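You operate a simulated robot arm through the tools that you are given. There is no shell and no other tool. Be economical: measure what you need, move in short steps, check, and stop when the job is done.

The job below is to be done with a simulated two-armed robot. You get a single attempt, and the scene is never put back.

## Task
Open the right door of the grey cupboard, take the steel fitting and leave it on the second shelf from the bottom of the grey cupboard, then shut the door. Then put the felt block on top of the brown flat carton. Do these in the order given. Set down upright: steel fitting.

The check looks at the end state, three seconds after you hand in, the way a careful person would. Anything else that was tipped, shoved, dropped, spilled or broken makes it a failure.

## Robot
Two 6-joint arms with two-finger parallel grippers on one trunk, on a base that drives. Base frame: it is fixed to the floor where the robot stands at the start and does not move with it; the origin is under the middle of the robot, x ahead of it, y to its left, z up. Lengths are in m, angles in rad, forces in N, time in s.
The left shoulder is at the start at [0.28, 0.185, 0.879], the right one opposite. With the tool pointing down near the work surface each hand reaches from about 0.52 to 0.92 m from the robot's upright axis, wherever it stands, measured 20 degrees to its own side. Places, roughly: felt block (4x4x10 cm) [6.3, 4.5, 0.9]; flat carton [6, 4.5, 0.75]; right door of the grey cupboard [6.2, -0.1, 1]; second shelf of the grey cupboard [6.5, 0, 0.5]; steel fitting (4x3x5 cm) [6.7, 4.1, 0.9]. Payload 1.57 kg a hand.
Tool frame (each hand has its own): the origin (TCP) lies between the finger pads and is the grasp point; the fingertips stand 0.03 m ahead of it; z points along the fingers, y is the line along which they close. The gripper opens to 0.08 m. The fingers are 0.017 m wide and 0.012 m thick; the gripper's body (0.04 by 0.082 m) begins 0.08 m behind the TCP.
Orientation is that of the tool frame in the base frame, as a unit quaternion [x, y, z, w]. With the fingers straight down and closing along the base's y, the tool's x points along the base's -x, its y along +y and its z along -z.

## Interface
- The arms move only by the tool send_rows. It takes "left_plan", "right_plan" or both (then of equal length, played together; a hand with none holds still); each is a list of rows, each a list of 6 numbers: the shift along the tool's x, y, z in m, then the turn, a rotation vector about the tool's x, y, z in degrees. In form: [[x, y, z, ax, ay, az], ...]. A call has 1 to 8 rows; each row shifts and turns the commanded pose from where the row before left it, along the tool's axes as they then stand. "left_fingers" and "right_fingers" are, for a hand that has rows, the opening, from 0 (shut) to 1 (fully open), set as the call begins (left out, the last holds). A row lasts 0.2 s, in which the tool goes at most 0.05 m and 0.15 rad; a call with a longer step from one row to the next is refused whole, and so is a gripper value outside its range. Where a pose cannot be reached the arm comes as near as it can. A force on the tool above 40 N (or 10 N above the force at the start of the call, whichever is more), or a blocked arm, ends the call early, and 0.2 s more pass. The fingers move at their own pace (about 0.153 m/s each) and stop on an object; they squeeze with about 24 N. The grip force told is the motor's: it shows also when the fingers shut on nothing. Time passes only in rows, and 0.2 s behind the last, so rows that do not move let the fingers close. The reply holds the time, the measured pose of the TCP, the force on the tool along the base axes, the opening and the grip force, in the units named above and with some noise, with the torque about the TCP (base axes, N m) and any sound that the robot's microphone picked up.
- Cameras (640 x 400 px; columns grow to the right, rows downward): "scene" is now at [0.2507, -0.0166, 1.3747]; the picture's right is [-0.19, -0.98, 0.00], its down [-0.19, 0.04, -0.98] and it looks along [0.96, -0.19, -0.20] (base axes); focal length 246 px, centre (320, 200). "left" rides on the left gripper at [0.072, 0.007, -0.122] in its tool frame; the picture's right is [-0.09, 1.00, 0.00], its down [-0.84, -0.08, -0.54] and it looks along [-0.54, -0.05, 0.84] (tool axes); focal length 238 px, centre (320, 200). "right" rides on the right gripper at [0.072, -0.007, -0.122] in its tool frame; the picture's right is [0.09, 1.00, 0.00], its down [-0.84, 0.08, -0.54] and it looks along [-0.54, 0.05, 0.84] (tool axes); focal length 238 px, centre (320, 200).
- capture(camera): a new picture of that camera. No time passes.
- lift_body(by): slides the trunk up (or, below 0, down) by that many m; the arms and the scene camera ride with it, the base frame stays. It gives what a move gives, with no picture.
- drive_base(legs): drives the robot by 1 to 6 legs, each [ahead, turn to the left] in m and rad, along the robot's own axes; the way and the turn of a leg run together, so that a leg with both is an arc; at most 1.5 m and 3.142 rad a leg. The arms and the cameras ride along, it lands a little off, and it stops where it bumps. It gives what a move gives.
- pan_tilt(pan, tilt): turns the head with the scene camera to pan (to the left, within 1.501 rad either way) and tilt (down, from -0.506 to 1.204), counted from straight ahead of the robot. It gives what a move gives.
- locate(camera, pixels): for up to 12 pixels [column, row] of the newest picture of that camera ("zoom" is the newest enlarged one), the place [x, y, z] in the base frame of the surface seen there, good to about 0.002 m. No time passes.
- enlarge(camera, box): a new picture of the part [left, top, right, bottom] of that camera's present view, enlarged. No time passes.
- job_done(): hands the job in; it is judged then, once.

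Keep the steps short. Do not move on a guess: measure, check each grasp and each placing, and mend mistakes. In all there are 110 turns and 88 pictures (those below and enlarged ones count). Leave the grippers open and the arms clear of the work at the hand-in unless told otherwise, and finish with a single line.

The tools are called after "Call:" as a command line: name --argument value ..., lists and objects as JSON in quotes. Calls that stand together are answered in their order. send_rows: Moves the arms, as the interface text tells. Its arguments: {"type":"object","properties":{"left_plan":{"type":"array","items":{"type":"array","items":{"type":"number"}}},"left_fingers":{"type":"number"},"right_plan":{"type":"array","items":{"type":"array","items":{"type":"number"}}},"right_fingers":{"type":"number"}},"required":[]} The other tools are called the same way: lift_body (by) slides the trunk up or down; drive_base (legs) drives the base; pan_tilt (pan, tilt) turns the head that bears the scene camera; capture (camera) takes a picture; locate (camera, pixels) gives the place of the surface under pixels of a picture; enlarge (camera, box) takes an enlarged picture of a part of a camera's view; job_done () hands the job in.

At the start:

```text
time_s: 0.0
left_ee_pos: [0.5558, 0.1947, 1.2316]
left_ee_rot: [0.0, 1.0, 0.0, 0.001]
left_force: [0.6, 0.8, 0.6]
left_torque: [-0.01, 0.0, 0.01]
left_opening: 0.08
left_grip_force: 0.2
right_ee_pos: [0.5663, -0.2807, 1.2064]
right_ee_rot: [0.0, 1.0, 0.0, 0.0]
right_force: [0.0, -0.3, 0.1]
right_torque: [0.0, 0.0, 0.0]
right_opening: 0.0799
right_grip_force: 0.1
trunk travel left (down, up): [-0.574, 0.416]
robot x, y, heading: [0.0011, 0.0009, -0.002]
head pan, tilt: [-0.19, 0.197]
```

scene: 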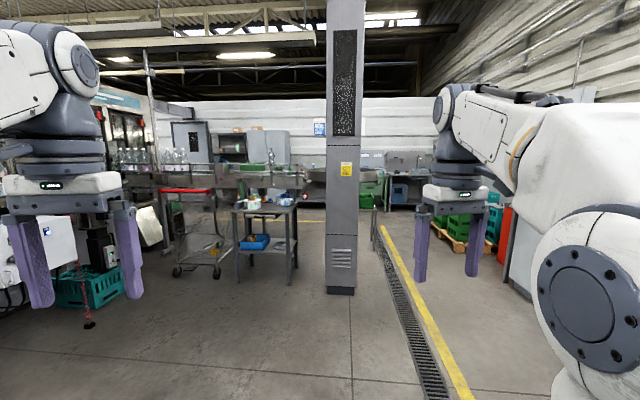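
right: 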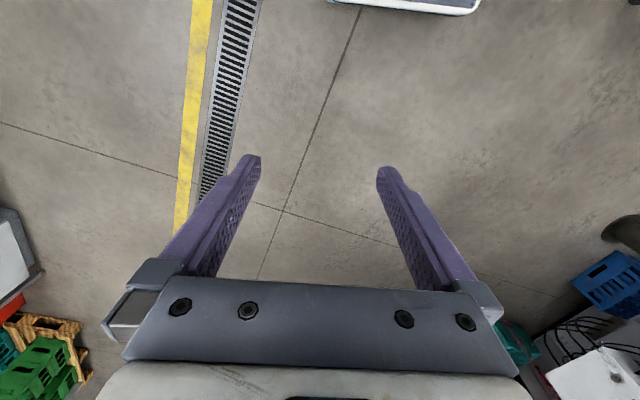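
left: 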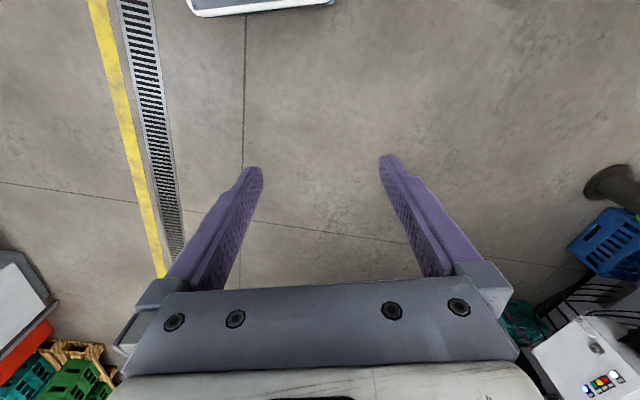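

I'll look at the far area first: the grey cupboard appears near (268,145). I'm enlarging that part and the left part where the table with the small objects should be.

Call:
enlarge --camera "scene" --box '[150, 90, 330, 300]'

Call:
pan_tilt --pan 0.5 --tilt 0.2

Call:
capture --camera "scene"

```text
1.90 times, centred on (240, 195) of scene
```

zoom: 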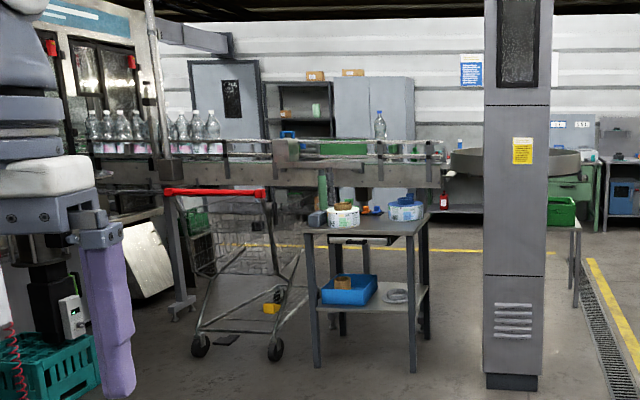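

```text
time_s: 1.1
left_ee_pos: [0.556, 0.1947, 1.2324]
left_ee_rot: [0.0, 1.0, -0.001, 0.0]
left_force: [0.0, -0.9, -0.2]
left_torque: [-0.04, -0.03, -0.02]
left_opening: 0.0803
left_grip_force: 0.1
right_ee_pos: [0.566, -0.2806, 1.207]
right_ee_rot: [-0.001, 1.0, -0.001, 0.0]
right_force: [0.3, 0.7, 0.5]
right_torque: [-0.02, 0.02, 0.02]
right_opening: 0.0799
right_grip_force: 0.1
trunk travel left (down, up): [-0.574, 0.416]
robot x, y, heading: [-0.0019, 0.0011, 0.003]
head pan, tilt: [0.499, 0.201]
```

```text
83 pictures are left
```

scene: 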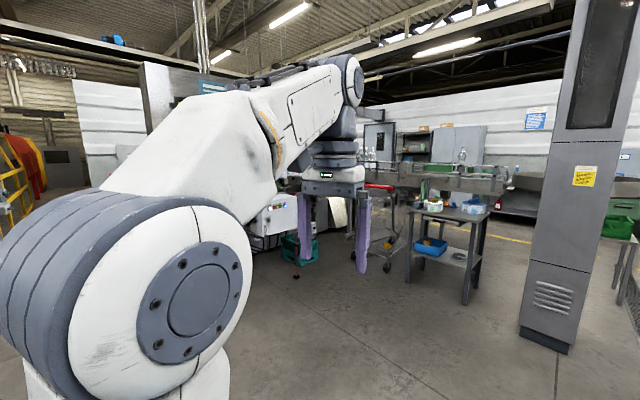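

To build a map, I'm locating the table, conveyor, cupboard, pillar and the machine in this picture.

Call:
locate --camera "scene" --pixels '[[485, 208], [420, 208], [470, 300], [412, 280], [545, 345], [495, 185], [390, 175], [470, 145], [414, 145], [622, 228], [270, 215], [380, 187]]'

```text
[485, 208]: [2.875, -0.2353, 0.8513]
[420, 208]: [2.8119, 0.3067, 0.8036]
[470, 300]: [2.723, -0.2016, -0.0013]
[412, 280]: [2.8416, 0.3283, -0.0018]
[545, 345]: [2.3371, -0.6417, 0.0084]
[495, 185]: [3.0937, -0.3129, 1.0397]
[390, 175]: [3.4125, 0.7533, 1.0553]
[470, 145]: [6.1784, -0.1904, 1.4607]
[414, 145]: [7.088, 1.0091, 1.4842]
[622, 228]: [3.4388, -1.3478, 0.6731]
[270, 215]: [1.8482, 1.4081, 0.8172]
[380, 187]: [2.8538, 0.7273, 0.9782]
```

Call:
pan_tilt --pan -0.35 --tilt 0.2

Call:
capture --camera "scene"

Call:
locate --camera "scene" --pixels '[[330, 215], [338, 205], [345, 250], [300, 280], [275, 175], [350, 180], [400, 190], [420, 240], [460, 220], [375, 210], [310, 290], [500, 260]]'

```text
time_s: 2.2
left_ee_pos: [0.5565, 0.1949, 1.2318]
left_ee_rot: [0.001, 1.0, 0.0, 0.0]
left_force: [0.0, -0.5, 0.3]
left_torque: [-0.03, 0.01, 0.01]
left_opening: 0.0799
left_grip_force: 0.1
right_ee_pos: [0.5658, -0.2819, 1.2059]
right_ee_rot: [0.0, 1.0, 0.0, 0.0]
right_force: [-1.2, 0.0, -0.5]
right_torque: [0.01, 0.02, 0.0]
right_opening: 0.0798
right_grip_force: 0.1
trunk travel left (down, up): [-0.574, 0.416]
robot x, y, heading: [0.0003, 0.0008, 0.004]
head pan, tilt: [-0.351, 0.201]
```

```text
82 pictures are left
```

scene: 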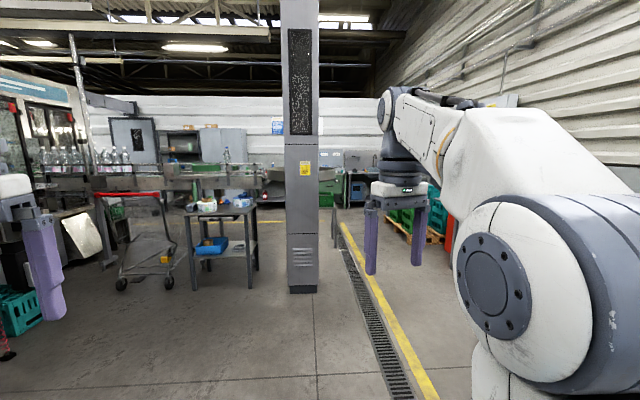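

```text
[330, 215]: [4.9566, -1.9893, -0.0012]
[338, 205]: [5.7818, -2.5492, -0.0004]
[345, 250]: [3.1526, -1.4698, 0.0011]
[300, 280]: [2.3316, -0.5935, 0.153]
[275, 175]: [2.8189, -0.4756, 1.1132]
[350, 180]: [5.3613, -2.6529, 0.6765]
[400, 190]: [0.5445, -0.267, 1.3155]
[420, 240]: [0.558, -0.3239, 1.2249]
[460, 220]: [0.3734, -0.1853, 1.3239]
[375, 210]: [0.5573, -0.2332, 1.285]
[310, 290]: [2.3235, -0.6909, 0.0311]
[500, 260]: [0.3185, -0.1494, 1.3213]
```

The aisle over the drain (y about -2) seems free. I'm driving part of the way towards it, and then will look.

Call:
drive_base --legs '[[0, -0.75], [1.4, 0], [1.3, 0], [0, 0.75]]'

Call:
pan_tilt --pan 0.1 --tilt 0.35

Call:
capture --camera "scene"

Call:
locate --camera "scene" --pixels '[[320, 300], [320, 200], [260, 200], [380, 200], [320, 160], [420, 250], [240, 250], [200, 200], [280, 170], [360, 170], [340, 140], [300, 140]]'

```text
time_s: 19.4
left_ee_pos: [2.5313, -1.6814, 1.232]
left_ee_rot: [0.01, 1.0, -0.001, 0.0]
left_force: [0.2, -0.2, 0.5]
left_torque: [0.0, 0.01, 0.02]
left_opening: 0.0799
left_grip_force: 0.1
right_ee_pos: [2.5318, -2.1587, 1.2058]
right_ee_rot: [0.011, 1.0, 0.0, -0.001]
right_force: [0.6, -0.3, -0.2]
right_torque: [0.02, 0.04, -0.02]
right_opening: 0.0799
right_grip_force: 0.1
trunk travel left (down, up): [-0.574, 0.416]
robot x, y, heading: [1.9752, -1.8638, -0.018]
head pan, tilt: [-0.351, 0.201]
```

```text
time_s: 20.3
left_ee_pos: [2.5315, -1.6809, 1.2317]
left_ee_rot: [0.009, 1.0, 0.0, 0.0]
left_force: [0.0, 1.0, 0.1]
left_torque: [0.0, 0.03, -0.01]
left_opening: 0.08
left_grip_force: 0.1
right_ee_pos: [2.532, -2.1592, 1.2058]
right_ee_rot: [0.01, 1.0, 0.0, -0.001]
right_force: [-0.1, 0.2, 0.1]
right_torque: [0.04, 0.03, -0.02]
right_opening: 0.0799
right_grip_force: 0.0
trunk travel left (down, up): [-0.574, 0.416]
robot x, y, heading: [1.9716, -1.8646, -0.02]
head pan, tilt: [0.099, 0.351]
```

```text
81 pictures are left
```

scene: 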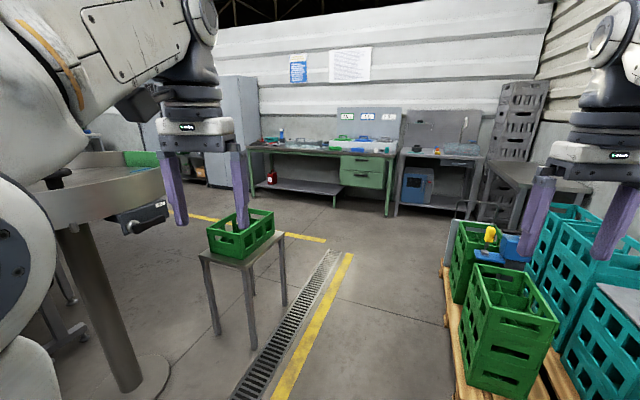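

```text
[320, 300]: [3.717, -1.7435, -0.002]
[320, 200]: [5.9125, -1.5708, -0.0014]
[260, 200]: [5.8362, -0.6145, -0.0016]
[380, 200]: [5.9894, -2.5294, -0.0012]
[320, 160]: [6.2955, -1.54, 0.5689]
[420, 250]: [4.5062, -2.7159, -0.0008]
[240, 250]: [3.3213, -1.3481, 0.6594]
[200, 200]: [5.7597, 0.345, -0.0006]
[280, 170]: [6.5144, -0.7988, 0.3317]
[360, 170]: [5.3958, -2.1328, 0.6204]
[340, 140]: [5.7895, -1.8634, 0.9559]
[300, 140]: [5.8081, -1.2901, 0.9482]
```

Call:
locate --camera "scene" --pixels '[[284, 234], [243, 266], [252, 345], [216, 332], [446, 270], [455, 395], [125, 390], [160, 170], [447, 222], [262, 90], [225, 190], [250, 150]]'

```text
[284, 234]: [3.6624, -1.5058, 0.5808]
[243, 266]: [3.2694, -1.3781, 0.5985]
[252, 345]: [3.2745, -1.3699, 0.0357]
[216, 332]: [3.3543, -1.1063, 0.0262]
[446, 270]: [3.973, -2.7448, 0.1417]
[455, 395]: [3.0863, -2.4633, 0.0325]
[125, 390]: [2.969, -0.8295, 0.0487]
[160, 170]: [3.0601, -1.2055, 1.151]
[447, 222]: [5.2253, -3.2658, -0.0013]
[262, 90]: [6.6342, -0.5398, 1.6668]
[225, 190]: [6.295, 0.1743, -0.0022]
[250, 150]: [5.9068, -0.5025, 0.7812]
```

Call:
drive_base --legs '[[0, -0.06], [1.2, 0], [1.2, 0], [0, 0.85]]'

Call:
pan_tilt --pan 0.0 --tilt 0.25

Call:
capture --camera "scene"

```text
time_s: 34.7
left_ee_pos: [4.6371, -1.5166, 1.2325]
left_ee_rot: [-0.379, 0.925, 0.0, 0.0]
left_force: [0.3, 0.5, 0.3]
left_torque: [-0.01, 0.01, -0.01]
left_opening: 0.0797
left_grip_force: 0.1
right_ee_pos: [4.9781, -1.8486, 1.207]
right_ee_rot: [-0.379, 0.925, 0.0, 0.0]
right_force: [-0.4, 0.6, 0.1]
right_torque: [0.0, -0.03, -0.03]
right_opening: 0.0798
right_grip_force: 0.0
trunk travel left (down, up): [-0.574, 0.416]
robot x, y, heading: [4.3768, -2.0468, 0.777]
head pan, tilt: [0.099, 0.351]
```

```text
time_s: 35.4
left_ee_pos: [4.6368, -1.5165, 1.2341]
left_ee_rot: [-0.379, 0.926, 0.0, 0.0]
left_force: [-0.3, 0.8, -0.2]
left_torque: [-0.02, 0.0, 0.04]
left_opening: 0.0799
left_grip_force: 0.0
right_ee_pos: [4.9781, -1.849, 1.2065]
right_ee_rot: [-0.378, 0.926, 0.0, 0.0]
right_force: [0.3, 0.3, 0.4]
right_torque: [0.0, 0.01, 0.01]
right_opening: 0.0802
right_grip_force: 0.1
trunk travel left (down, up): [-0.574, 0.416]
robot x, y, heading: [4.3783, -2.0444, 0.783]
head pan, tilt: [0.0, 0.25]
```

```text
80 pictures are left
```

scene: 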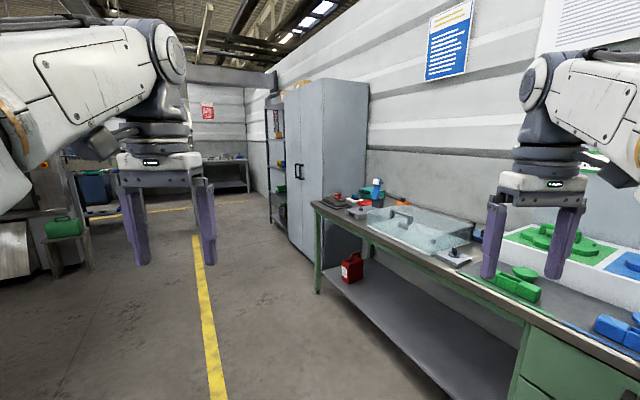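

Call:
enlarge --camera "scene" --box '[220, 60, 420, 280]'

Call:
locate --camera "scene" --pixels '[[322, 84], [300, 90], [283, 92], [301, 170], [298, 180], [320, 200], [288, 230], [316, 210], [270, 190], [318, 285], [230, 190], [130, 150]]'

```text
1.82 times, centred on (320, 170) of scene
```

zoom: 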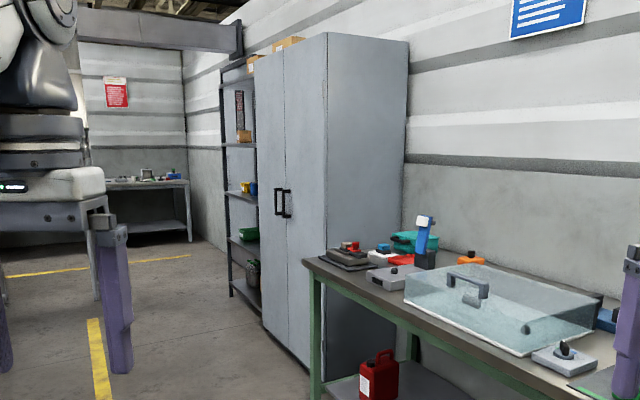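

```text
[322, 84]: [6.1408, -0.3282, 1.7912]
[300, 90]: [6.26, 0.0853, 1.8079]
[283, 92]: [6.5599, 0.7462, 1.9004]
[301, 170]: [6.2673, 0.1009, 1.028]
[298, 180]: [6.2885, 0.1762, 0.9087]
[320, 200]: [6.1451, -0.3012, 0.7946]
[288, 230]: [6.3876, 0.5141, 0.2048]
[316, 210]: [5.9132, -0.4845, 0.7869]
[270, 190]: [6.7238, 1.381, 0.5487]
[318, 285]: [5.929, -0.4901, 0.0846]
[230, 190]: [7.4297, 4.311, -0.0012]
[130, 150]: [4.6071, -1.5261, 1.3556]
```

The cupboard front runs from about (6.14,-0.32) to (6.39,0.51), so it faces (-0.96, 0.28). I'm driving in front of it.

Call:
drive_base --legs '[[0, 0.43], [1.39, 0], [1.35, 0], [0, -1.5]]'

Call:
pan_tilt --pan 0.0 --tilt 0.35

Call:
capture --camera "scene"

```text
time_s: 53.6
left_ee_pos: [5.915, 0.5763, 1.2324]
left_ee_rot: [0.127, 0.992, 0.0, 0.0]
left_force: [-0.2, -0.6, -0.2]
left_torque: [0.0, 0.01, -0.03]
left_opening: 0.08
left_grip_force: 0.0
right_ee_pos: [5.804, 0.1148, 1.2052]
right_ee_rot: [0.128, 0.992, 0.0, 0.001]
right_force: [0.0, -0.1, 0.1]
right_torque: [0.03, -0.05, 0.0]
right_opening: 0.0799
right_grip_force: 0.0
trunk travel left (down, up): [-0.574, 0.416]
robot x, y, heading: [5.3245, 0.5296, -0.257]
head pan, tilt: [0.0, 0.25]
```

```text
time_s: 54.3
left_ee_pos: [5.9147, 0.5764, 1.233]
left_ee_rot: [0.128, 0.992, 0.0, 0.0]
left_force: [-0.4, 0.7, -1.0]
left_torque: [0.01, 0.02, -0.04]
left_opening: 0.0797
left_grip_force: 0.1
right_ee_pos: [5.8037, 0.114, 1.2068]
right_ee_rot: [0.128, 0.992, 0.0, 0.0]
right_force: [-0.7, 0.6, 0.7]
right_torque: [0.0, 0.04, 0.04]
right_opening: 0.0799
right_grip_force: 0.0
trunk travel left (down, up): [-0.574, 0.416]
robot x, y, heading: [5.3281, 0.5286, -0.253]
head pan, tilt: [0.0, 0.351]
```

```text
78 pictures are left
```

scene: 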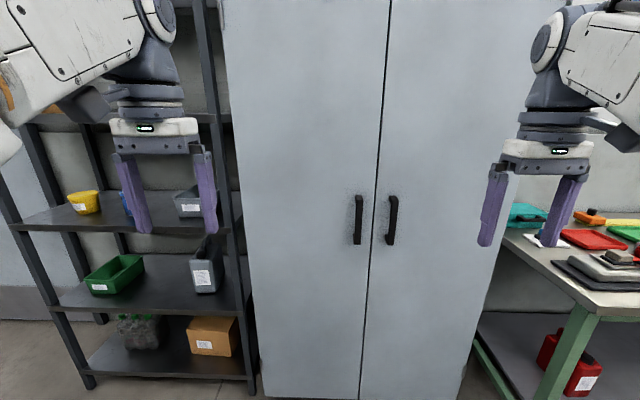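

Call:
locate --camera "scene" --pixels '[[393, 201], [391, 220], [389, 242], [360, 220], [376, 220], [260, 220], [470, 220], [410, 220], [440, 300], [500, 235], [470, 350], [225, 100]]'

Call:
enlarge --camera "scene" --box '[330, 170, 430, 260]'

Call:
locate --camera "zoom" --pixels '[[320, 200], [380, 180], [380, 210], [380, 240], [400, 200], [360, 200], [200, 200], [450, 200], [300, 200]]'

```text
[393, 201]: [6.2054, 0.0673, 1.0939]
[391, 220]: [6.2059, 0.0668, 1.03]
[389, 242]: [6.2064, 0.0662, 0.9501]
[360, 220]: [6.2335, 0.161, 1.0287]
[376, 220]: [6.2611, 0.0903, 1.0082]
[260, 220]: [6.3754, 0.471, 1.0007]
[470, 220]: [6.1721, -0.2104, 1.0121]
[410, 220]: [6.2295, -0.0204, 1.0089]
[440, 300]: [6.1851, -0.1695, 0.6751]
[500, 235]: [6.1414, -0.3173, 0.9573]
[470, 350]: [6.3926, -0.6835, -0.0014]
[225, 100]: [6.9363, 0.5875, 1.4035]
```

```text
4.44 times, centred on (380, 215) of scene
```

zoom: 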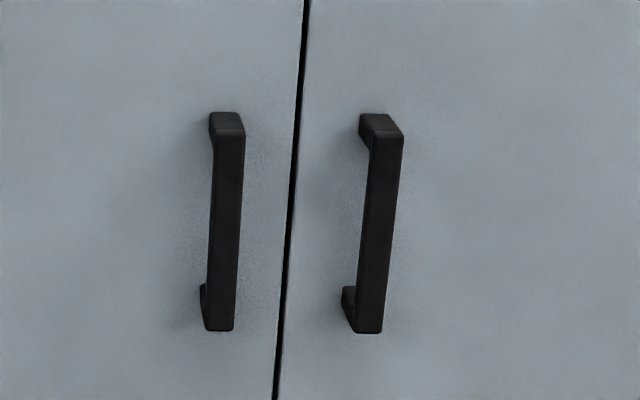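

```text
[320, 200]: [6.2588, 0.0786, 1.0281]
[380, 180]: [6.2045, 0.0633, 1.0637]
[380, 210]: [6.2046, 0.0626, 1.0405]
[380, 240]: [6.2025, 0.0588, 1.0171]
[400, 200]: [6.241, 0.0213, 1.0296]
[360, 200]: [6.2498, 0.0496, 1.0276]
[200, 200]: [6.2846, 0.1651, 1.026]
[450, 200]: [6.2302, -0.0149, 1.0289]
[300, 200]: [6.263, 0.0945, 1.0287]
```

The front plane's normal and handle bar are now known: the right bar is at (6.205, 0.065), z 0.95 to 1.09, standing about 4 cm off the door. I'm turning the right hand horizontal (fingers pointing forward), fingers closing sideways.

Call:
send_rows --right_plan '[[-0.02, 0, 0, 0, -8.2, 0], [-0.0198, 0, 0.0029, 0, -8.2, 0], [-0.0192, 0, 0.0056, 0, -8.2, 0], [-0.0182, 0, 0.0083, 0, -8.2, 0], [-0.0168, 0, 0.0108, 0, -8.2, 0], [-0.0151, 0, 0.0131, 0, -8.2, 0], [-0.0131, 0, 0.0151, 0, -8.2, 0], [-0.0108, 0, 0.0168, 0, -8.2, 0]]' --right_fingers 1

Call:
send_rows --right_plan '[[-0.0083, 0, 0.0182, 0, -8.2, 0], [-0.0056, 0, 0.0192, 0, -8.2, 0], [-0.0028, 0, 0.0198, 0, -8, 0], [0, 0, 0, 0, 0, 0]]'

```text
time_s: 56.1
left_ee_pos: [5.9155, 0.5768, 1.2334]
left_ee_rot: [0.128, 0.992, -0.001, 0.0]
left_force: [-0.7, -0.2, 0.2]
left_torque: [0.0, -0.05, 0.03]
left_opening: 0.0799
left_grip_force: 0.2
right_ee_pos: [5.9577, 0.0732, 1.2078]
right_ee_rot: [0.107, 0.833, -0.07, 0.538]
right_force: [-0.7, 0.8, 0.2]
right_torque: [-0.04, 0.02, -0.01]
right_opening: 0.0797
right_grip_force: 0.0
trunk travel left (down, up): [-0.574, 0.416]
robot x, y, heading: [5.332, 0.5281, -0.256]
head pan, tilt: [0.0, 0.351]
```

```text
time_s: 57.1
left_ee_pos: [5.9148, 0.5771, 1.2339]
left_ee_rot: [0.127, 0.992, 0.001, 0.0]
left_force: [0.2, 0.0, -0.7]
left_torque: [0.0, 0.06, 0.0]
left_opening: 0.08
left_grip_force: 0.1
right_ee_pos: [6.0155, 0.0581, 1.2059]
right_ee_rot: [0.09, 0.701, -0.09, 0.702]
right_force: [-0.3, 0.6, 0.8]
right_torque: [-0.03, 0.0, 0.07]
right_opening: 0.08
right_grip_force: 0.1
trunk travel left (down, up): [-0.574, 0.416]
robot x, y, heading: [5.3293, 0.5306, -0.257]
head pan, tilt: [0.0, 0.351]
```

Call:
send_rows --right_plan '[[0.0465, 0.013, 0, 0, 0, 0], [0.0465, 0.013, 0, 0, 0, 0], [0.0465, 0.013, 0, 0, 0, 0], [0.0465, 0.0135, 0, 0, 0, 0], [0, 0, 0.04, 1.9, 0, 0], [0, 0, 0.04, 0, 0, 0], [0, 0, 0, 0, 0, 0]]'

Call:
capture --camera "right"

Call:
enlarge --camera "scene" --box '[310, 150, 470, 260]'

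```text
time_s: 58.7
left_ee_pos: [5.9148, 0.5771, 1.2316]
left_ee_rot: [0.128, 0.992, -0.001, -0.001]
left_force: [-0.4, 0.0, -0.6]
left_torque: [-0.02, -0.02, -0.02]
left_opening: 0.0798
left_grip_force: 0.1
right_ee_pos: [6.0854, 0.037, 1.0312]
right_ee_rot: [0.099, 0.701, -0.1, 0.7]
right_force: [0.7, -0.5, 0.0]
right_torque: [-0.01, 0.01, 0.01]
right_opening: 0.0802
right_grip_force: 0.2
right hand out of reach, approached as far as the arm can: row 3, 4, 5, 6
trunk travel left (down, up): [-0.574, 0.416]
robot x, y, heading: [5.3307, 0.5313, -0.25]
head pan, tilt: [0.0, 0.351]
```

```text
76 pictures are left
```

right: 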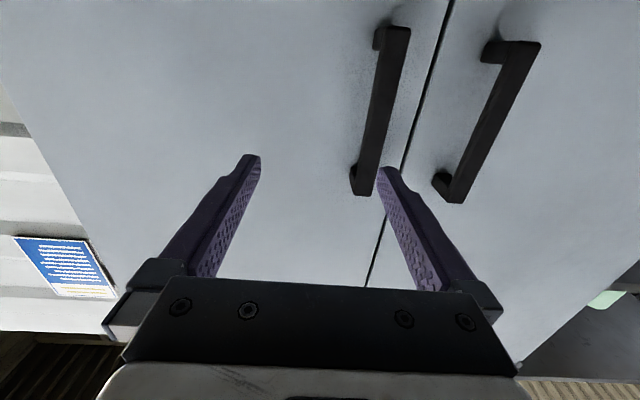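

```text
3.64 times, centred on (390, 205) of scene
```

zoom: 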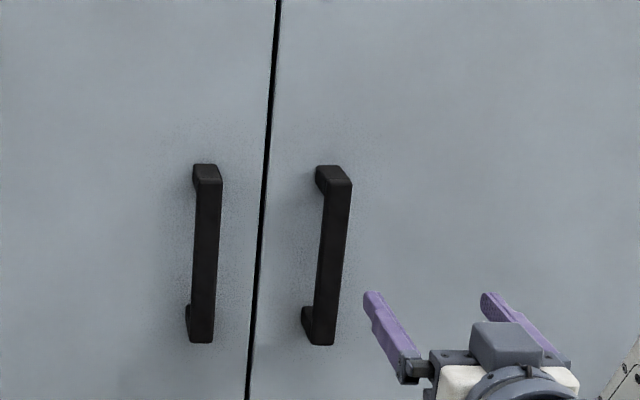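

The arm's reach falls short here. I'm pulling the hand back 0.13 m and driving 0.2 m ahead.

Call:
send_rows --right_plan '[[0, 0, -0.045, 0, 0, 0], [0, 0, -0.045, 0, 0, 0], [0, 0, -0.045, 0, 0, 0], [0, 0, 0, 0, 0, 0]]'

Call:
drive_base --legs '[[0.12, -0.03]]'

```text
time_s: 59.7
left_ee_pos: [5.9161, 0.5769, 1.2328]
left_ee_rot: [0.128, 0.992, 0.001, 0.0]
left_force: [0.4, -0.5, 0.3]
left_torque: [0.0, -0.01, 0.0]
left_opening: 0.0799
left_grip_force: 0.1
right_ee_pos: [5.9615, 0.0728, 1.033]
right_ee_rot: [0.102, 0.7, -0.1, 0.7]
right_force: [-0.6, -0.5, -0.1]
right_torque: [0.0, 0.02, 0.02]
right_opening: 0.0802
right_grip_force: 0.0
right hand out of reach, approached as far as the arm can: row 3
trunk travel left (down, up): [-0.574, 0.416]
robot x, y, heading: [5.3286, 0.5293, -0.257]
head pan, tilt: [0.0, 0.351]
```

```text
time_s: 60.9
left_ee_pos: [6.0328, 0.5265, 1.2334]
left_ee_rot: [0.143, 0.99, 0.0, 0.0]
left_force: [0.5, 0.0, -0.1]
left_torque: [0.0, 0.0, 0.02]
left_opening: 0.08
left_grip_force: 0.1
right_ee_pos: [6.0644, 0.0196, 1.0326]
right_ee_rot: [0.113, 0.698, -0.112, 0.698]
right_force: [-0.1, 0.5, 0.8]
right_torque: [0.02, 0.01, 0.05]
right_opening: 0.08
right_grip_force: 0.0
trunk travel left (down, up): [-0.574, 0.416]
robot x, y, heading: [5.4438, 0.4989, -0.285]
head pan, tilt: [0.0, 0.351]
```

Call:
send_rows --right_plan '[[0, 0.02, 0, -1.9, 0, 0], [0, 0.02, 0, 0, 0, 0], [0, 0.02, 0, 0, 0, 0], [0, 0.02, 0, 0, 0, 0], [0, 0, 0, 0, 0, 0]]'

```text
time_s: 62.1
left_ee_pos: [6.0336, 0.5272, 1.233]
left_ee_rot: [0.143, 0.99, 0.0, 0.0]
left_force: [0.7, -0.7, -1.5]
left_torque: [0.0, -0.02, 0.01]
left_opening: 0.0801
left_grip_force: 0.0
right_ee_pos: [6.0818, 0.0572, 1.0497]
right_ee_rot: [0.104, 0.701, -0.095, 0.7]
right_force: [-0.4, 0.2, 0.0]
right_torque: [0.02, -0.02, 0.01]
right_opening: 0.0801
right_grip_force: 0.2
right hand out of reach, approached as far as the arm can: row 1, 2, 3, 4
trunk travel left (down, up): [-0.574, 0.416]
robot x, y, heading: [5.442, 0.4957, -0.285]
head pan, tilt: [0.0, 0.351]
```

Probably the wrist is too close to the shoulder, so I'm moving forward to get more room, still short of the bar.

Call:
send_rows --right_plan '[[0, 0, 0.03, 0, 0, 0], [0, 0.018, 0.03, 0, 0, 0], [0.015, 0.018, 0, 0, 0, 0], [0.014, 0, 0, 0, 0, 0], [0, 0, 0, 0, 0, 0]]'

Call:
capture --camera "right"

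```text
time_s: 63.3
left_ee_pos: [6.0339, 0.5264, 1.2326]
left_ee_rot: [0.143, 0.99, -0.001, 0.0]
left_force: [-0.4, 1.3, -0.1]
left_torque: [0.02, -0.01, -0.03]
left_opening: 0.0799
left_grip_force: 0.0
right_ee_pos: [6.1292, 0.0279, 1.0316]
right_ee_rot: [0.104, 0.701, -0.095, 0.699]
right_force: [0.3, -0.2, 0.1]
right_torque: [-0.02, 0.01, -0.02]
right_opening: 0.0802
right_grip_force: 0.0
right hand out of reach, approached as far as the arm can: row 1, 2, 3, 4
trunk travel left (down, up): [-0.574, 0.416]
robot x, y, heading: [5.4481, 0.4981, -0.288]
head pan, tilt: [0.0, 0.351]
```

```text
74 pictures are left
```

right: 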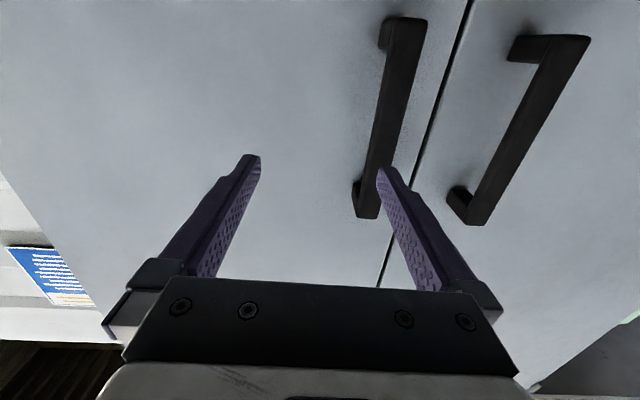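

Lateral reach is limited at this height relative to the shoulder. At the start the hand was about 0.33 m above it and had no trouble. I'm lowering the trunk 0.2 m and bringing the hand back up.

Call:
lift_body --by -0.2

Call:
send_rows --right_plan '[[-0.04, 0, 0, 0, 0, 0], [-0.04, 0, 0, 0, 0, 0], [-0.04, 0.015, 0, 0, 0, 0], [-0.04, 0.02, 0, 0, 0, 0], [-0.03, 0.02, 0, 0, 0, 0], [0, 0, 0, 0, 0, 0]]'

```text
time_s: 65.5
left_ee_pos: [6.0336, 0.5267, 1.0325]
left_ee_rot: [0.143, 0.99, 0.0, -0.001]
left_force: [0.2, -0.4, -0.2]
left_torque: [0.03, 0.01, 0.02]
left_opening: 0.08
left_grip_force: 0.1
right_ee_pos: [6.1286, 0.0289, 0.832]
right_ee_rot: [0.104, 0.701, -0.095, 0.699]
right_force: [-0.5, -0.2, 0.1]
right_torque: [-0.02, 0.01, 0.0]
right_opening: 0.0799
right_grip_force: 0.1
trunk travel left (down, up): [-0.374, 0.616]
robot x, y, heading: [5.4462, 0.498, -0.289]
head pan, tilt: [0.0, 0.351]
```

```text
time_s: 66.9
left_ee_pos: [6.0336, 0.5266, 1.0342]
left_ee_rot: [0.143, 0.99, 0.0, 0.0]
left_force: [-0.3, -0.8, -0.3]
left_torque: [0.0, 0.02, -0.03]
left_opening: 0.0796
left_grip_force: 0.0
right_ee_pos: [6.1426, 0.0711, 1.0268]
right_ee_rot: [0.102, 0.702, -0.093, 0.699]
right_force: [0.5, -0.1, 0.7]
right_torque: [0.02, 0.02, -0.03]
right_opening: 0.0801
right_grip_force: 0.2
right hand out of reach, approached as far as the arm can: row 5
trunk travel left (down, up): [-0.374, 0.616]
robot x, y, heading: [5.4461, 0.4948, -0.284]
head pan, tilt: [0.0, 0.351]
```

Now it tracks. The remaining offset to the bar is 6.7 cm forward and about 1 cm left; I'm moving in and looking before closing.

Call:
send_rows --right_plan '[[0, 0.0095, 0.01, 0, 0, 0], [0, 0, 0.02, 0, 0, 0], [0, 0, 0.02, 0, 0, 0], [0, 0, 0.016, 0, 0, 0], [0, 0, 0, 0, 0, 0]]'

Call:
capture --camera "right"

```text
time_s: 68.1
left_ee_pos: [6.0325, 0.5265, 1.0334]
left_ee_rot: [0.144, 0.99, -0.001, 0.0]
left_force: [0.8, -0.4, 0.0]
left_torque: [0.01, -0.01, -0.04]
left_opening: 0.08
left_grip_force: 0.1
right_ee_pos: [6.2036, 0.0502, 1.0287]
right_ee_rot: [0.1, 0.702, -0.093, 0.699]
right_force: [-0.6, 1.6, 0.0]
right_torque: [-0.02, -0.02, 0.0]
right_opening: 0.08
right_grip_force: 0.0
right hand out of reach, approached as far as the arm can: row 1
trunk travel left (down, up): [-0.374, 0.616]
robot x, y, heading: [5.4466, 0.4958, -0.286]
head pan, tilt: [0.0, 0.351]
```

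```text
73 pictures are left
```

right: 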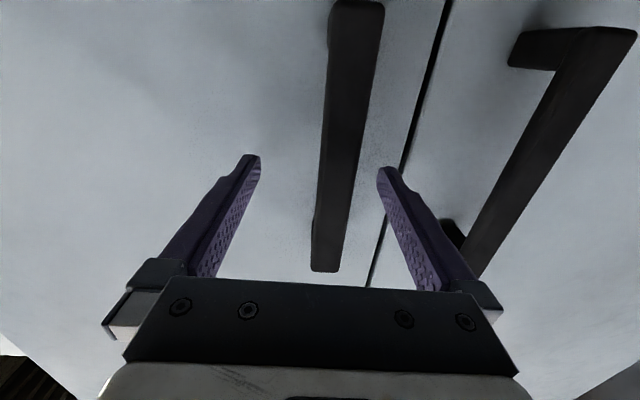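

The bar stands between the pads. Closing.

Call:
send_rows --right_plan '[[0, 0.004, 0, 0, 0, 0], [0, 0, 0, 0, 0, 0], [0, 0, 0, 0, 0, 0]]' --right_fingers 0

```text
time_s: 68.7
left_ee_pos: [6.034, 0.5283, 1.0334]
left_ee_rot: [0.142, 0.99, 0.0, 0.0]
left_force: [0.9, 0.2, 0.0]
left_torque: [-0.01, -0.01, 0.01]
left_opening: 0.0802
left_grip_force: 0.1
right_ee_pos: [6.2066, 0.0593, 1.0304]
right_ee_rot: [0.093, 0.703, -0.091, 0.699]
right_force: [-1.6, 8.6, -0.3]
right_torque: [-0.74, 0.16, -0.07]
right_opening: 0.0217
right_grip_force: 34.3
right hand out of reach, approached as far as the arm can: row 1
trunk travel left (down, up): [-0.374, 0.616]
robot x, y, heading: [5.4425, 0.5004, -0.285]
head pan, tilt: [0.0, 0.351]
stopped in row 3 (right hand): the force on the tool passed its limit at 42 N (the readings are from after the stop); the commanded pose is now the measured one
```

The bar is held (21.7 mm, 34 N). I'm pulling the door along an arc (radius ≈0.375 m about the right edge), first 12°.

Call:
send_rows --right_plan '[[0, -0.002, -0.013, -2, 0, 0], [0, -0.002, -0.013, -2, 0, 0], [0, -0.0025, -0.0196, -3, 0, 0], [0, -0.0025, -0.0196, -3, 0, 0], [0, 0, 0, 0, 0, 0]]'

```text
time_s: 69.9
left_ee_pos: [6.0332, 0.5294, 1.0338]
left_ee_rot: [0.142, 0.99, 0.0, 0.0]
left_force: [0.3, 0.4, 0.2]
left_torque: [-0.01, 0.0, 0.02]
left_opening: 0.08
left_grip_force: 0.0
right_ee_pos: [6.1417, 0.064, 1.0293]
right_ee_rot: [0.031, 0.708, -0.028, 0.705]
right_force: [-0.1, 28.9, -5.0]
right_torque: [-0.79, -0.46, -0.16]
right_opening: 0.0221
right_grip_force: 35.1
trunk travel left (down, up): [-0.374, 0.616]
robot x, y, heading: [5.4434, 0.4959, -0.28]
head pan, tilt: [0.0, 0.351]
```

Door is moving (about 10°). There's a 29 N side load, so I'm easing the sideways shift.

Call:
send_rows --right_plan '[[0, 0.003, -0.02, -3, 0, 0], [0, 0.002, -0.026, -4, 0, 0], [0, 0, -0.026, -4, 0, 0], [0, 0, -0.026, -4, 0, 0], [0, 0, 0, 0, 0, 0]]'

```text
time_s: 70.8
left_ee_pos: [6.0338, 0.5278, 1.033]
left_ee_rot: [0.142, 0.99, 0.001, 0.001]
left_force: [0.3, 0.5, 0.2]
left_torque: [0.04, 0.01, -0.02]
left_opening: 0.08
left_grip_force: 0.0
right_ee_pos: [6.062, 0.0575, 1.0278]
right_ee_rot: [-0.03, 0.709, 0.037, 0.703]
right_force: [2.7, -10.7, -0.6]
right_torque: [-0.64, 0.36, -0.1]
right_opening: 0.0219
right_grip_force: 34.7
trunk travel left (down, up): [-0.374, 0.616]
robot x, y, heading: [5.4442, 0.4995, -0.286]
head pan, tilt: [0.0, 0.351]
stopped in row 4 (right hand): the force on the tool passed its limit at 44 N (the readings are from after the stop); the commanded pose is now the measured one
```

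About 22° open; the hinge computes to (6.14,-0.315). Continuing with the right arc.

Call:
send_rows --right_plan '[[0, -0.0025, -0.0198, -3, 0, 0], [0, -0.0025, -0.0198, -3, 0, 0], [0, -0.0025, -0.0198, -3, 0, 0], [0, -0.0025, -0.0198, -3, 0, 0], [0, -0.0025, -0.0198, -3, 0, 0], [0, -0.0025, -0.0198, -3, 0, 0], [0, 0, 0, 0, 0, 0]]'

```text
time_s: 72.4
left_ee_pos: [6.0341, 0.5275, 1.0325]
left_ee_rot: [0.142, 0.99, 0.001, 0.001]
left_force: [-0.1, 0.1, 0.0]
left_torque: [0.0, -0.02, -0.02]
left_opening: 0.0802
left_grip_force: 0.0
right_ee_pos: [5.9501, 0.0169, 1.0277]
right_ee_rot: [-0.141, 0.694, 0.148, 0.691]
right_force: [4.4, -10.6, -2.2]
right_torque: [-0.93, 0.8, -0.49]
right_opening: 0.0222
right_grip_force: 34.5
trunk travel left (down, up): [-0.374, 0.616]
robot x, y, heading: [5.4456, 0.4958, -0.283]
head pan, tilt: [0.0, 0.351]
```

Call:
send_rows --right_plan '[[0, -0.0025, -0.0198, -3, 0, 0], [0, -0.0025, -0.0198, -3, 0, 0], [0, -0.0025, -0.0198, -3, 0, 0], [0, -0.0025, -0.0198, -3, 0, 0], [0, -0.0025, -0.0198, -3, 0, 0], [0, -0.0025, -0.0198, -3, 0, 0], [0, 0, 0, 0, 0, 0]]'

Call:
capture --camera "scene"

```text
time_s: 73.5
left_ee_pos: [6.0324, 0.5291, 1.033]
left_ee_rot: [0.142, 0.99, 0.0, 0.0]
left_force: [0.5, -0.5, 0.3]
left_torque: [0.04, -0.03, 0.05]
left_opening: 0.0803
left_grip_force: 0.0
right_ee_pos: [5.8993, -0.0156, 1.0279]
right_ee_rot: [-0.223, 0.671, 0.227, 0.67]
right_force: [-9.7, 11.5, 2.3]
right_torque: [-0.58, -0.3, -0.15]
right_opening: 0.0226
right_grip_force: 36.0
right hand out of reach, approached as far as the arm can: row 4, 5
trunk travel left (down, up): [-0.374, 0.616]
robot x, y, heading: [5.4422, 0.495, -0.287]
head pan, tilt: [0.0, 0.351]
stopped in row 5 (right hand): the force on the tool passed its limit at 56 N (the readings are from after the stop); the commanded pose is now the measured one
```

```text
72 pictures are left
```

scene: 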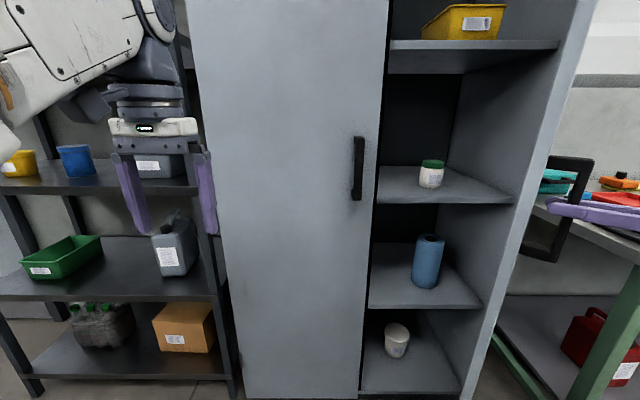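

The door is about 50° open and the inside is visible. I'm measuring the shelves and backing off from the handle.

Call:
locate --camera "scene" --pixels '[[400, 375], [440, 370], [400, 290], [450, 290], [440, 303], [425, 285], [390, 290], [440, 195], [470, 305], [396, 350], [427, 245], [400, 305]]'

Call:
send_rows --right_plan '[[0, 0, 0, 0, 0, 0], [0, 0, 0, 0, 0, 0], [0, 0, -0.03, 0, 0, 0], [0, 0, -0.03, 0, 0, 0], [0, 0, 0, 0, 0, 0]]' --right_fingers 1

```text
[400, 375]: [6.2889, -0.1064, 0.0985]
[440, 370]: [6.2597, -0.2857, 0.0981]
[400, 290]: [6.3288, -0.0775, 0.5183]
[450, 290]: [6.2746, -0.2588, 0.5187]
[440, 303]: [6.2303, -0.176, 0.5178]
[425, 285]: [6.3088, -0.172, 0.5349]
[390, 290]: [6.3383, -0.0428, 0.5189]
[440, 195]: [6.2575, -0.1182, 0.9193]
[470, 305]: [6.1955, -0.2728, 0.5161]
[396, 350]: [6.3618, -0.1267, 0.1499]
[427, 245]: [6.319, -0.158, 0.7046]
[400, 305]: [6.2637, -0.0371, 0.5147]
```

```text
time_s: 74.7
left_ee_pos: [6.0326, 0.528, 1.0325]
left_ee_rot: [0.143, 0.99, 0.0, 0.0]
left_force: [-0.5, -0.3, -0.4]
left_torque: [0.01, -0.01, 0.02]
left_opening: 0.0802
left_grip_force: 0.1
right_ee_pos: [5.9008, -0.0183, 1.0277]
right_ee_rot: [-0.219, 0.672, 0.226, 0.671]
right_force: [0.8, 0.2, -0.1]
right_torque: [0.02, -0.02, -0.01]
right_opening: 0.0802
right_grip_force: 0.0
right hand out of reach, approached as far as the arm can: row 3, 4
trunk travel left (down, up): [-0.374, 0.616]
robot x, y, heading: [5.4454, 0.4968, -0.286]
head pan, tilt: [0.0, 0.351]
```

The arm cannot back off in this pose, so I'm lowering the trunk to slide the open fingers down past the bar's lower end. Then I'll drive back.

Call:
lift_body --by -0.14

Call:
capture --camera "right"

```text
time_s: 76.3
left_ee_pos: [6.0325, 0.5267, 0.8925]
left_ee_rot: [0.142, 0.99, 0.0, 0.0]
left_force: [-0.7, -0.7, 0.7]
left_torque: [0.02, 0.04, 0.0]
left_opening: 0.0801
left_grip_force: 0.1
right_ee_pos: [5.9018, -0.0186, 0.8869]
right_ee_rot: [-0.219, 0.672, 0.226, 0.67]
right_force: [-0.1, 0.2, -0.3]
right_torque: [-0.01, 0.05, -0.02]
right_opening: 0.08
right_grip_force: 0.1
trunk travel left (down, up): [-0.234, 0.756]
robot x, y, heading: [5.4447, 0.497, -0.283]
head pan, tilt: [0.0, 0.351]
```

```text
71 pictures are left
```

right: 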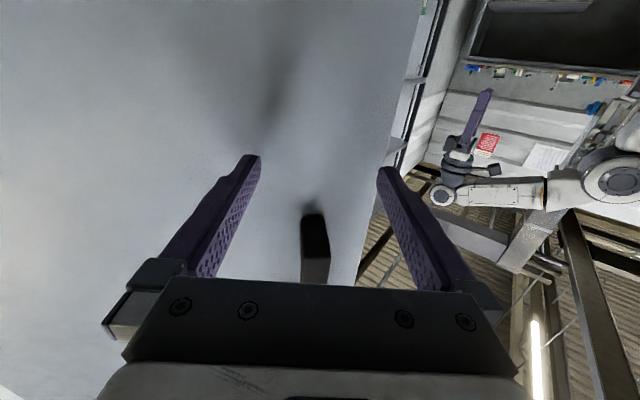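

Fingers are free below the bar. Backing the base 0.25 m.

Call:
drive_base --legs '[[-0.25, 0]]'

Call:
pan_tilt --pan -0.1 --tilt 0.2

Call:
capture --camera "scene"

```text
time_s: 78.2
left_ee_pos: [5.7931, 0.5979, 0.8935]
left_ee_rot: [0.143, 0.99, 0.001, 0.0]
left_force: [-0.6, -0.7, -1.1]
left_torque: [0.01, 0.04, 0.02]
left_opening: 0.0802
left_grip_force: 0.0
right_ee_pos: [5.6604, 0.0526, 0.8872]
right_ee_rot: [-0.22, 0.672, 0.227, 0.67]
right_force: [1.1, -0.3, 0.9]
right_torque: [0.0, 0.05, 0.07]
right_opening: 0.0801
right_grip_force: 0.0
trunk travel left (down, up): [-0.234, 0.756]
robot x, y, heading: [5.2077, 0.5692, -0.282]
head pan, tilt: [0.0, 0.351]
```

```text
time_s: 78.9
left_ee_pos: [5.7928, 0.5979, 0.8925]
left_ee_rot: [0.143, 0.99, 0.0, -0.001]
left_force: [0.3, -0.7, 0.3]
left_torque: [0.01, 0.0, 0.01]
left_opening: 0.0799
left_grip_force: 0.1
right_ee_pos: [5.6617, 0.0524, 0.8872]
right_ee_rot: [-0.22, 0.672, 0.226, 0.67]
right_force: [0.6, -0.1, 0.7]
right_torque: [-0.02, 0.02, -0.01]
right_opening: 0.0803
right_grip_force: 0.1
trunk travel left (down, up): [-0.234, 0.756]
robot x, y, heading: [5.2047, 0.5709, -0.284]
head pan, tilt: [-0.099, 0.201]
```

```text
70 pictures are left
```

scene: 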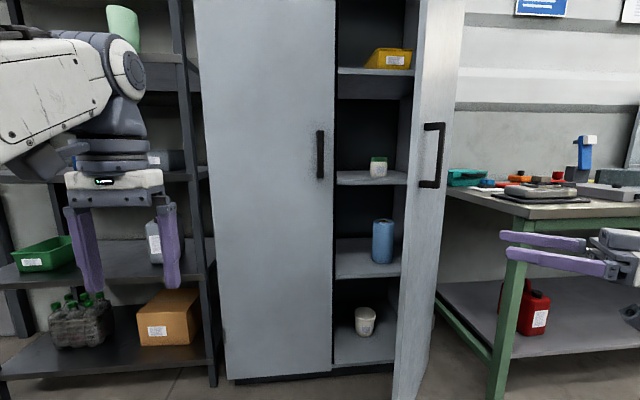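

The door stays open at about 50°. To swing it wider, I'll push from the inside. First I'm turning the right hand back to point straight ahead.

Call:
send_rows --right_plan '[[0, -0.008, 0.006, 7.6, 0, 0], [0, -0.0071, 0.007, 7.6, 0, 0], [0, -0.0061, 0.0079, 7.6, 0, 0], [0, -0.005, 0.0087, 7.6, 0, 0], [0, -0.0039, 0.0093, 7.6, 0, 0], [0, -0.0026, 0.0097, 7.6, 0, 0], [0, -0.0013, 0.01, 7.4, 0, 0], [0, 0, 0, 0, 0, 0]]' --right_fingers 0

```text
time_s: 80.7
left_ee_pos: [5.7934, 0.5967, 0.8934]
left_ee_rot: [0.143, 0.99, 0.0, 0.0]
left_force: [1.1, 0.0, 0.2]
left_torque: [0.0, -0.01, 0.0]
left_opening: 0.0802
left_grip_force: 0.0
right_ee_pos: [5.7285, 0.0321, 0.8862]
right_ee_rot: [0.103, 0.702, -0.097, 0.698]
right_force: [-0.2, -0.2, -0.1]
right_torque: [0.02, -0.01, -0.01]
right_opening: 0.0
right_grip_force: 21.3
trunk travel left (down, up): [-0.234, 0.756]
robot x, y, heading: [5.2035, 0.5681, -0.283]
head pan, tilt: [-0.099, 0.201]
```

Call:
send_rows --right_plan '[[0, 0.04, 0.02, 0, 0, 0], [0, 0.04, 0.02, 0, 0, 0], [0, 0.04, 0.03, 0, 0, 0], [0, 0, 0.045, 0, 0, 0], [0, 0, 0.045, 0, 0, 0], [0, 0, 0.045, 0, 0, 0], [0, 0, 0.03, 0, 0, 0], [0, 0, 0, 0, 0, 0]]'

Call:
capture --camera "scene"

```text
time_s: 82.5
left_ee_pos: [5.7924, 0.5974, 0.8925]
left_ee_rot: [0.142, 0.99, 0.0, 0.0]
left_force: [-0.2, -1.1, -0.4]
left_torque: [-0.04, 0.0, -0.01]
left_opening: 0.0798
left_grip_force: 0.0
right_ee_pos: [5.9911, 0.0807, 0.8857]
right_ee_rot: [0.102, 0.702, -0.097, 0.698]
right_force: [-0.1, -0.2, -0.6]
right_torque: [0.03, -0.01, -0.01]
right_opening: 0.0
right_grip_force: 21.1
right hand out of reach, approached as far as the arm can: row 2
trunk travel left (down, up): [-0.234, 0.756]
robot x, y, heading: [5.2019, 0.5708, -0.282]
head pan, tilt: [-0.099, 0.201]
```

```text
69 pictures are left
```

scene: 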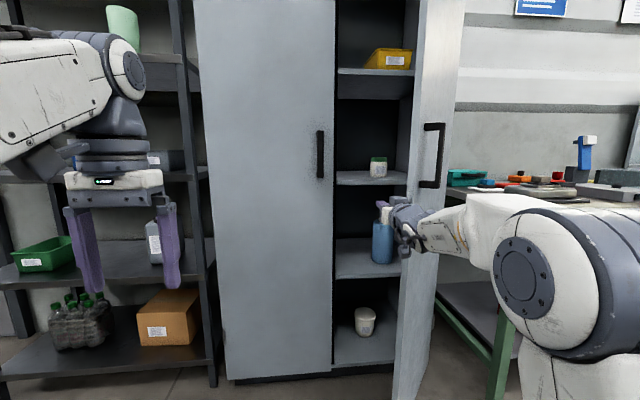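

The fingers are just inside of the door's edge. Sweeping right.

Call:
send_rows --right_plan '[[0, -0.03, 0, 0, 0, 0], [0, -0.03, 0, 0, 0, 0], [0, -0.03, 0, 0, 0, 0], [0, -0.03, 0, 0, 0, 0], [0, -0.03, -0.005, 0, 0, 0], [0, -0.03, -0.005, 0, 0, 0], [0, -0.03, -0.005, 0, 0, 0], [0, -0.03, -0.01, 0, 0, 0]]'

Call:
capture --camera "scene"

```text
time_s: 83.0
left_ee_pos: [5.7931, 0.5982, 0.8921]
left_ee_rot: [0.141, 0.99, 0.0, 0.0]
left_force: [-0.1, 0.3, 0.0]
left_torque: [-0.01, 0.01, 0.03]
left_opening: 0.0802
left_grip_force: 0.1
right_ee_pos: [5.9815, 0.0481, 0.8869]
right_ee_rot: [0.096, 0.702, -0.094, 0.7]
right_force: [-9.0, 14.1, -1.6]
right_torque: [-0.22, -0.36, -1.16]
right_opening: 0.0
right_grip_force: 21.4
trunk travel left (down, up): [-0.234, 0.756]
robot x, y, heading: [5.2052, 0.571, -0.279]
head pan, tilt: [-0.099, 0.201]
stopped in row 2 (right hand): the force on the tool passed its limit at 103 N (the readings are from after the stop); the commanded pose is now the measured one
```

```text
68 pictures are left
```

scene: 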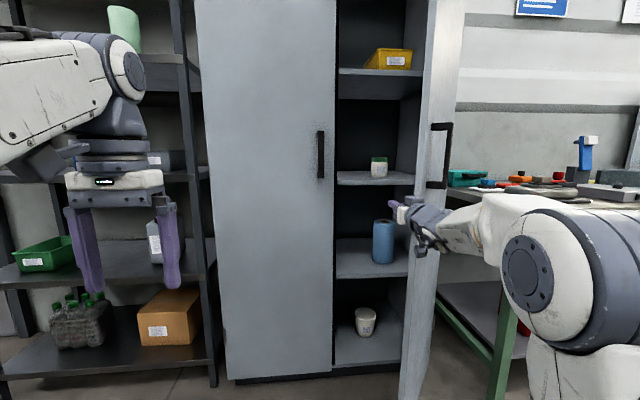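

Contact was too brisk (103 N). I'm continuing much slower; the door did move a bit.

Call:
send_rows --right_plan '[[0, -0.006, 0, 0, 0, 0], [0, -0.01, 0, 0, 0, 0], [0, -0.012, 0, 0, 0, 0], [0, -0.014, 0, 0, 0, 0], [0, -0.014, 0, 0, 0, 0], [0, -0.014, 0, 0, 0, 0], [0, -0.014, 0, 0, 0, 0], [0, -0.014, 0, 0, 0, 0]]'

Call:
send_rows --right_plan '[[0, -0.014, 0, 0, 0, 0], [0, -0.014, 0, 0, 0, 0], [0, -0.014, 0, 0, 0, 0], [0, -0.014, 0, 0, 0, 0], [0, -0.014, 0, 0, 0, 0], [0, -0.014, 0, 0, 0, 0], [0, -0.014, 0, 0, 0, 0], [0, -0.014, 0, 0, 0, 0]]'

Call:
capture --camera "scene"

```text
time_s: 83.3
left_ee_pos: [5.7919, 0.5994, 0.8949]
left_ee_rot: [0.142, 0.99, 0.0, 0.0]
left_force: [-0.4, 0.8, 0.3]
left_torque: [0.03, -0.01, 0.03]
left_opening: 0.0797
left_grip_force: 0.0
right_ee_pos: [5.9795, 0.0489, 0.8868]
right_ee_rot: [0.091, 0.702, -0.091, 0.7]
right_force: [-6.0, 10.0, -0.8]
right_torque: [0.03, -0.25, -0.82]
right_opening: 0.0
right_grip_force: 20.9
trunk travel left (down, up): [-0.234, 0.756]
robot x, y, heading: [5.2037, 0.5677, -0.281]
head pan, tilt: [-0.099, 0.201]
stopped in row 1 (right hand): the force on the tool passed its limit at 48 N (the readings are from after the stop); the commanded pose is now the measured one
```

```text
time_s: 83.7
left_ee_pos: [5.7925, 0.6001, 0.8929]
left_ee_rot: [0.141, 0.99, 0.0, 0.001]
left_force: [0.5, 0.1, 0.7]
left_torque: [0.01, 0.01, 0.0]
left_opening: 0.0802
left_grip_force: 0.1
right_ee_pos: [5.9807, 0.0497, 0.8873]
right_ee_rot: [0.088, 0.703, -0.09, 0.7]
right_force: [-7.0, 11.4, 0.1]
right_torque: [0.04, -0.27, -0.84]
right_opening: 0.0001
right_grip_force: 21.4
trunk travel left (down, up): [-0.234, 0.756]
robot x, y, heading: [5.2032, 0.5651, -0.284]
head pan, tilt: [-0.099, 0.201]
stopped in row 1 (right hand): the force on the tool passed its limit at 58 N (the readings are from after the stop); the commanded pose is now the measured one
```

```text
67 pictures are left
```

scene: 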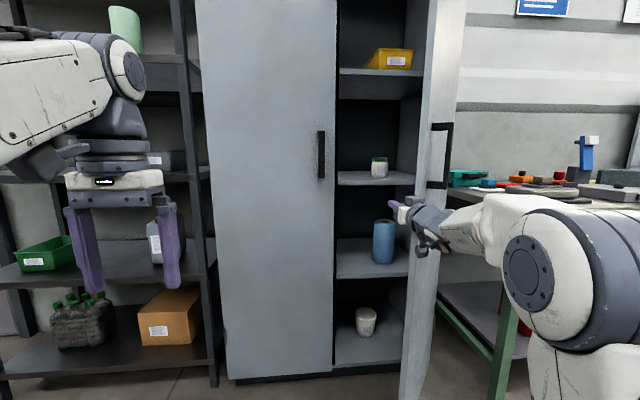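

Contact is on the door's end edge, pushing straight towards the hinge. I need to hook behind it: I'm moving left and deeper, then turning the hand to point right, parallel to the door's inner face.

Call:
send_rows --right_plan '[[0, 0.025, 0, 0, 0, 0], [0, 0.02, 0.025, 0, 0, 0], [0, 0, 0.03, 0, 0, 0], [0, 0, 0, 8, 0, 0], [0, 0, 0, 8, 0, 0], [0, 0, 0, 8, 0, 0], [0, 0, 0, 8, 0, 0], [0, 0, 0, 8, 0, 0]]'

Call:
capture --camera "scene"

Call:
capture --camera "right"

```text
time_s: 85.5
left_ee_pos: [5.7915, 0.5991, 0.8927]
left_ee_rot: [0.141, 0.99, -0.001, 0.0]
left_force: [0.2, 0.3, 0.5]
left_torque: [-0.01, 0.02, -0.01]
left_opening: 0.0798
left_grip_force: 0.1
right_ee_pos: [6.0443, 0.0754, 0.8872]
right_ee_rot: [0.109, 0.7, -0.109, 0.697]
right_force: [0.5, -0.2, -0.4]
right_torque: [-0.05, 0.04, -0.03]
right_opening: 0.0
right_grip_force: 21.3
right hand out of reach, approached as far as the arm can: row 4, 5, 6, 7, 8
trunk travel left (down, up): [-0.234, 0.756]
robot x, y, heading: [5.2072, 0.5682, -0.279]
head pan, tilt: [-0.099, 0.201]
```

```text
66 pictures are left
```

scene: 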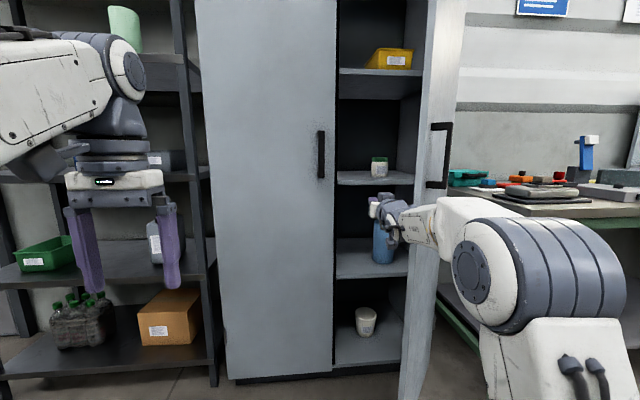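

```text
65 pictures are left
```

right: 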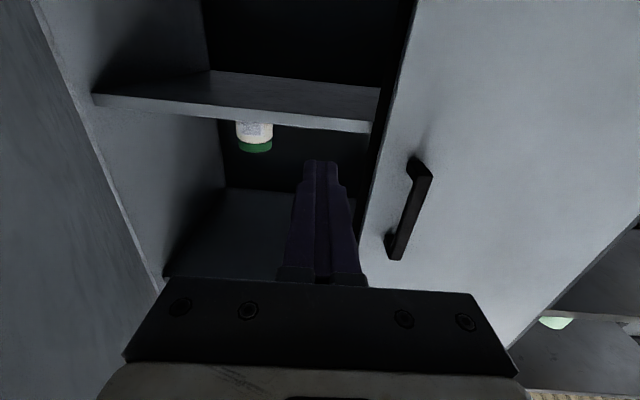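

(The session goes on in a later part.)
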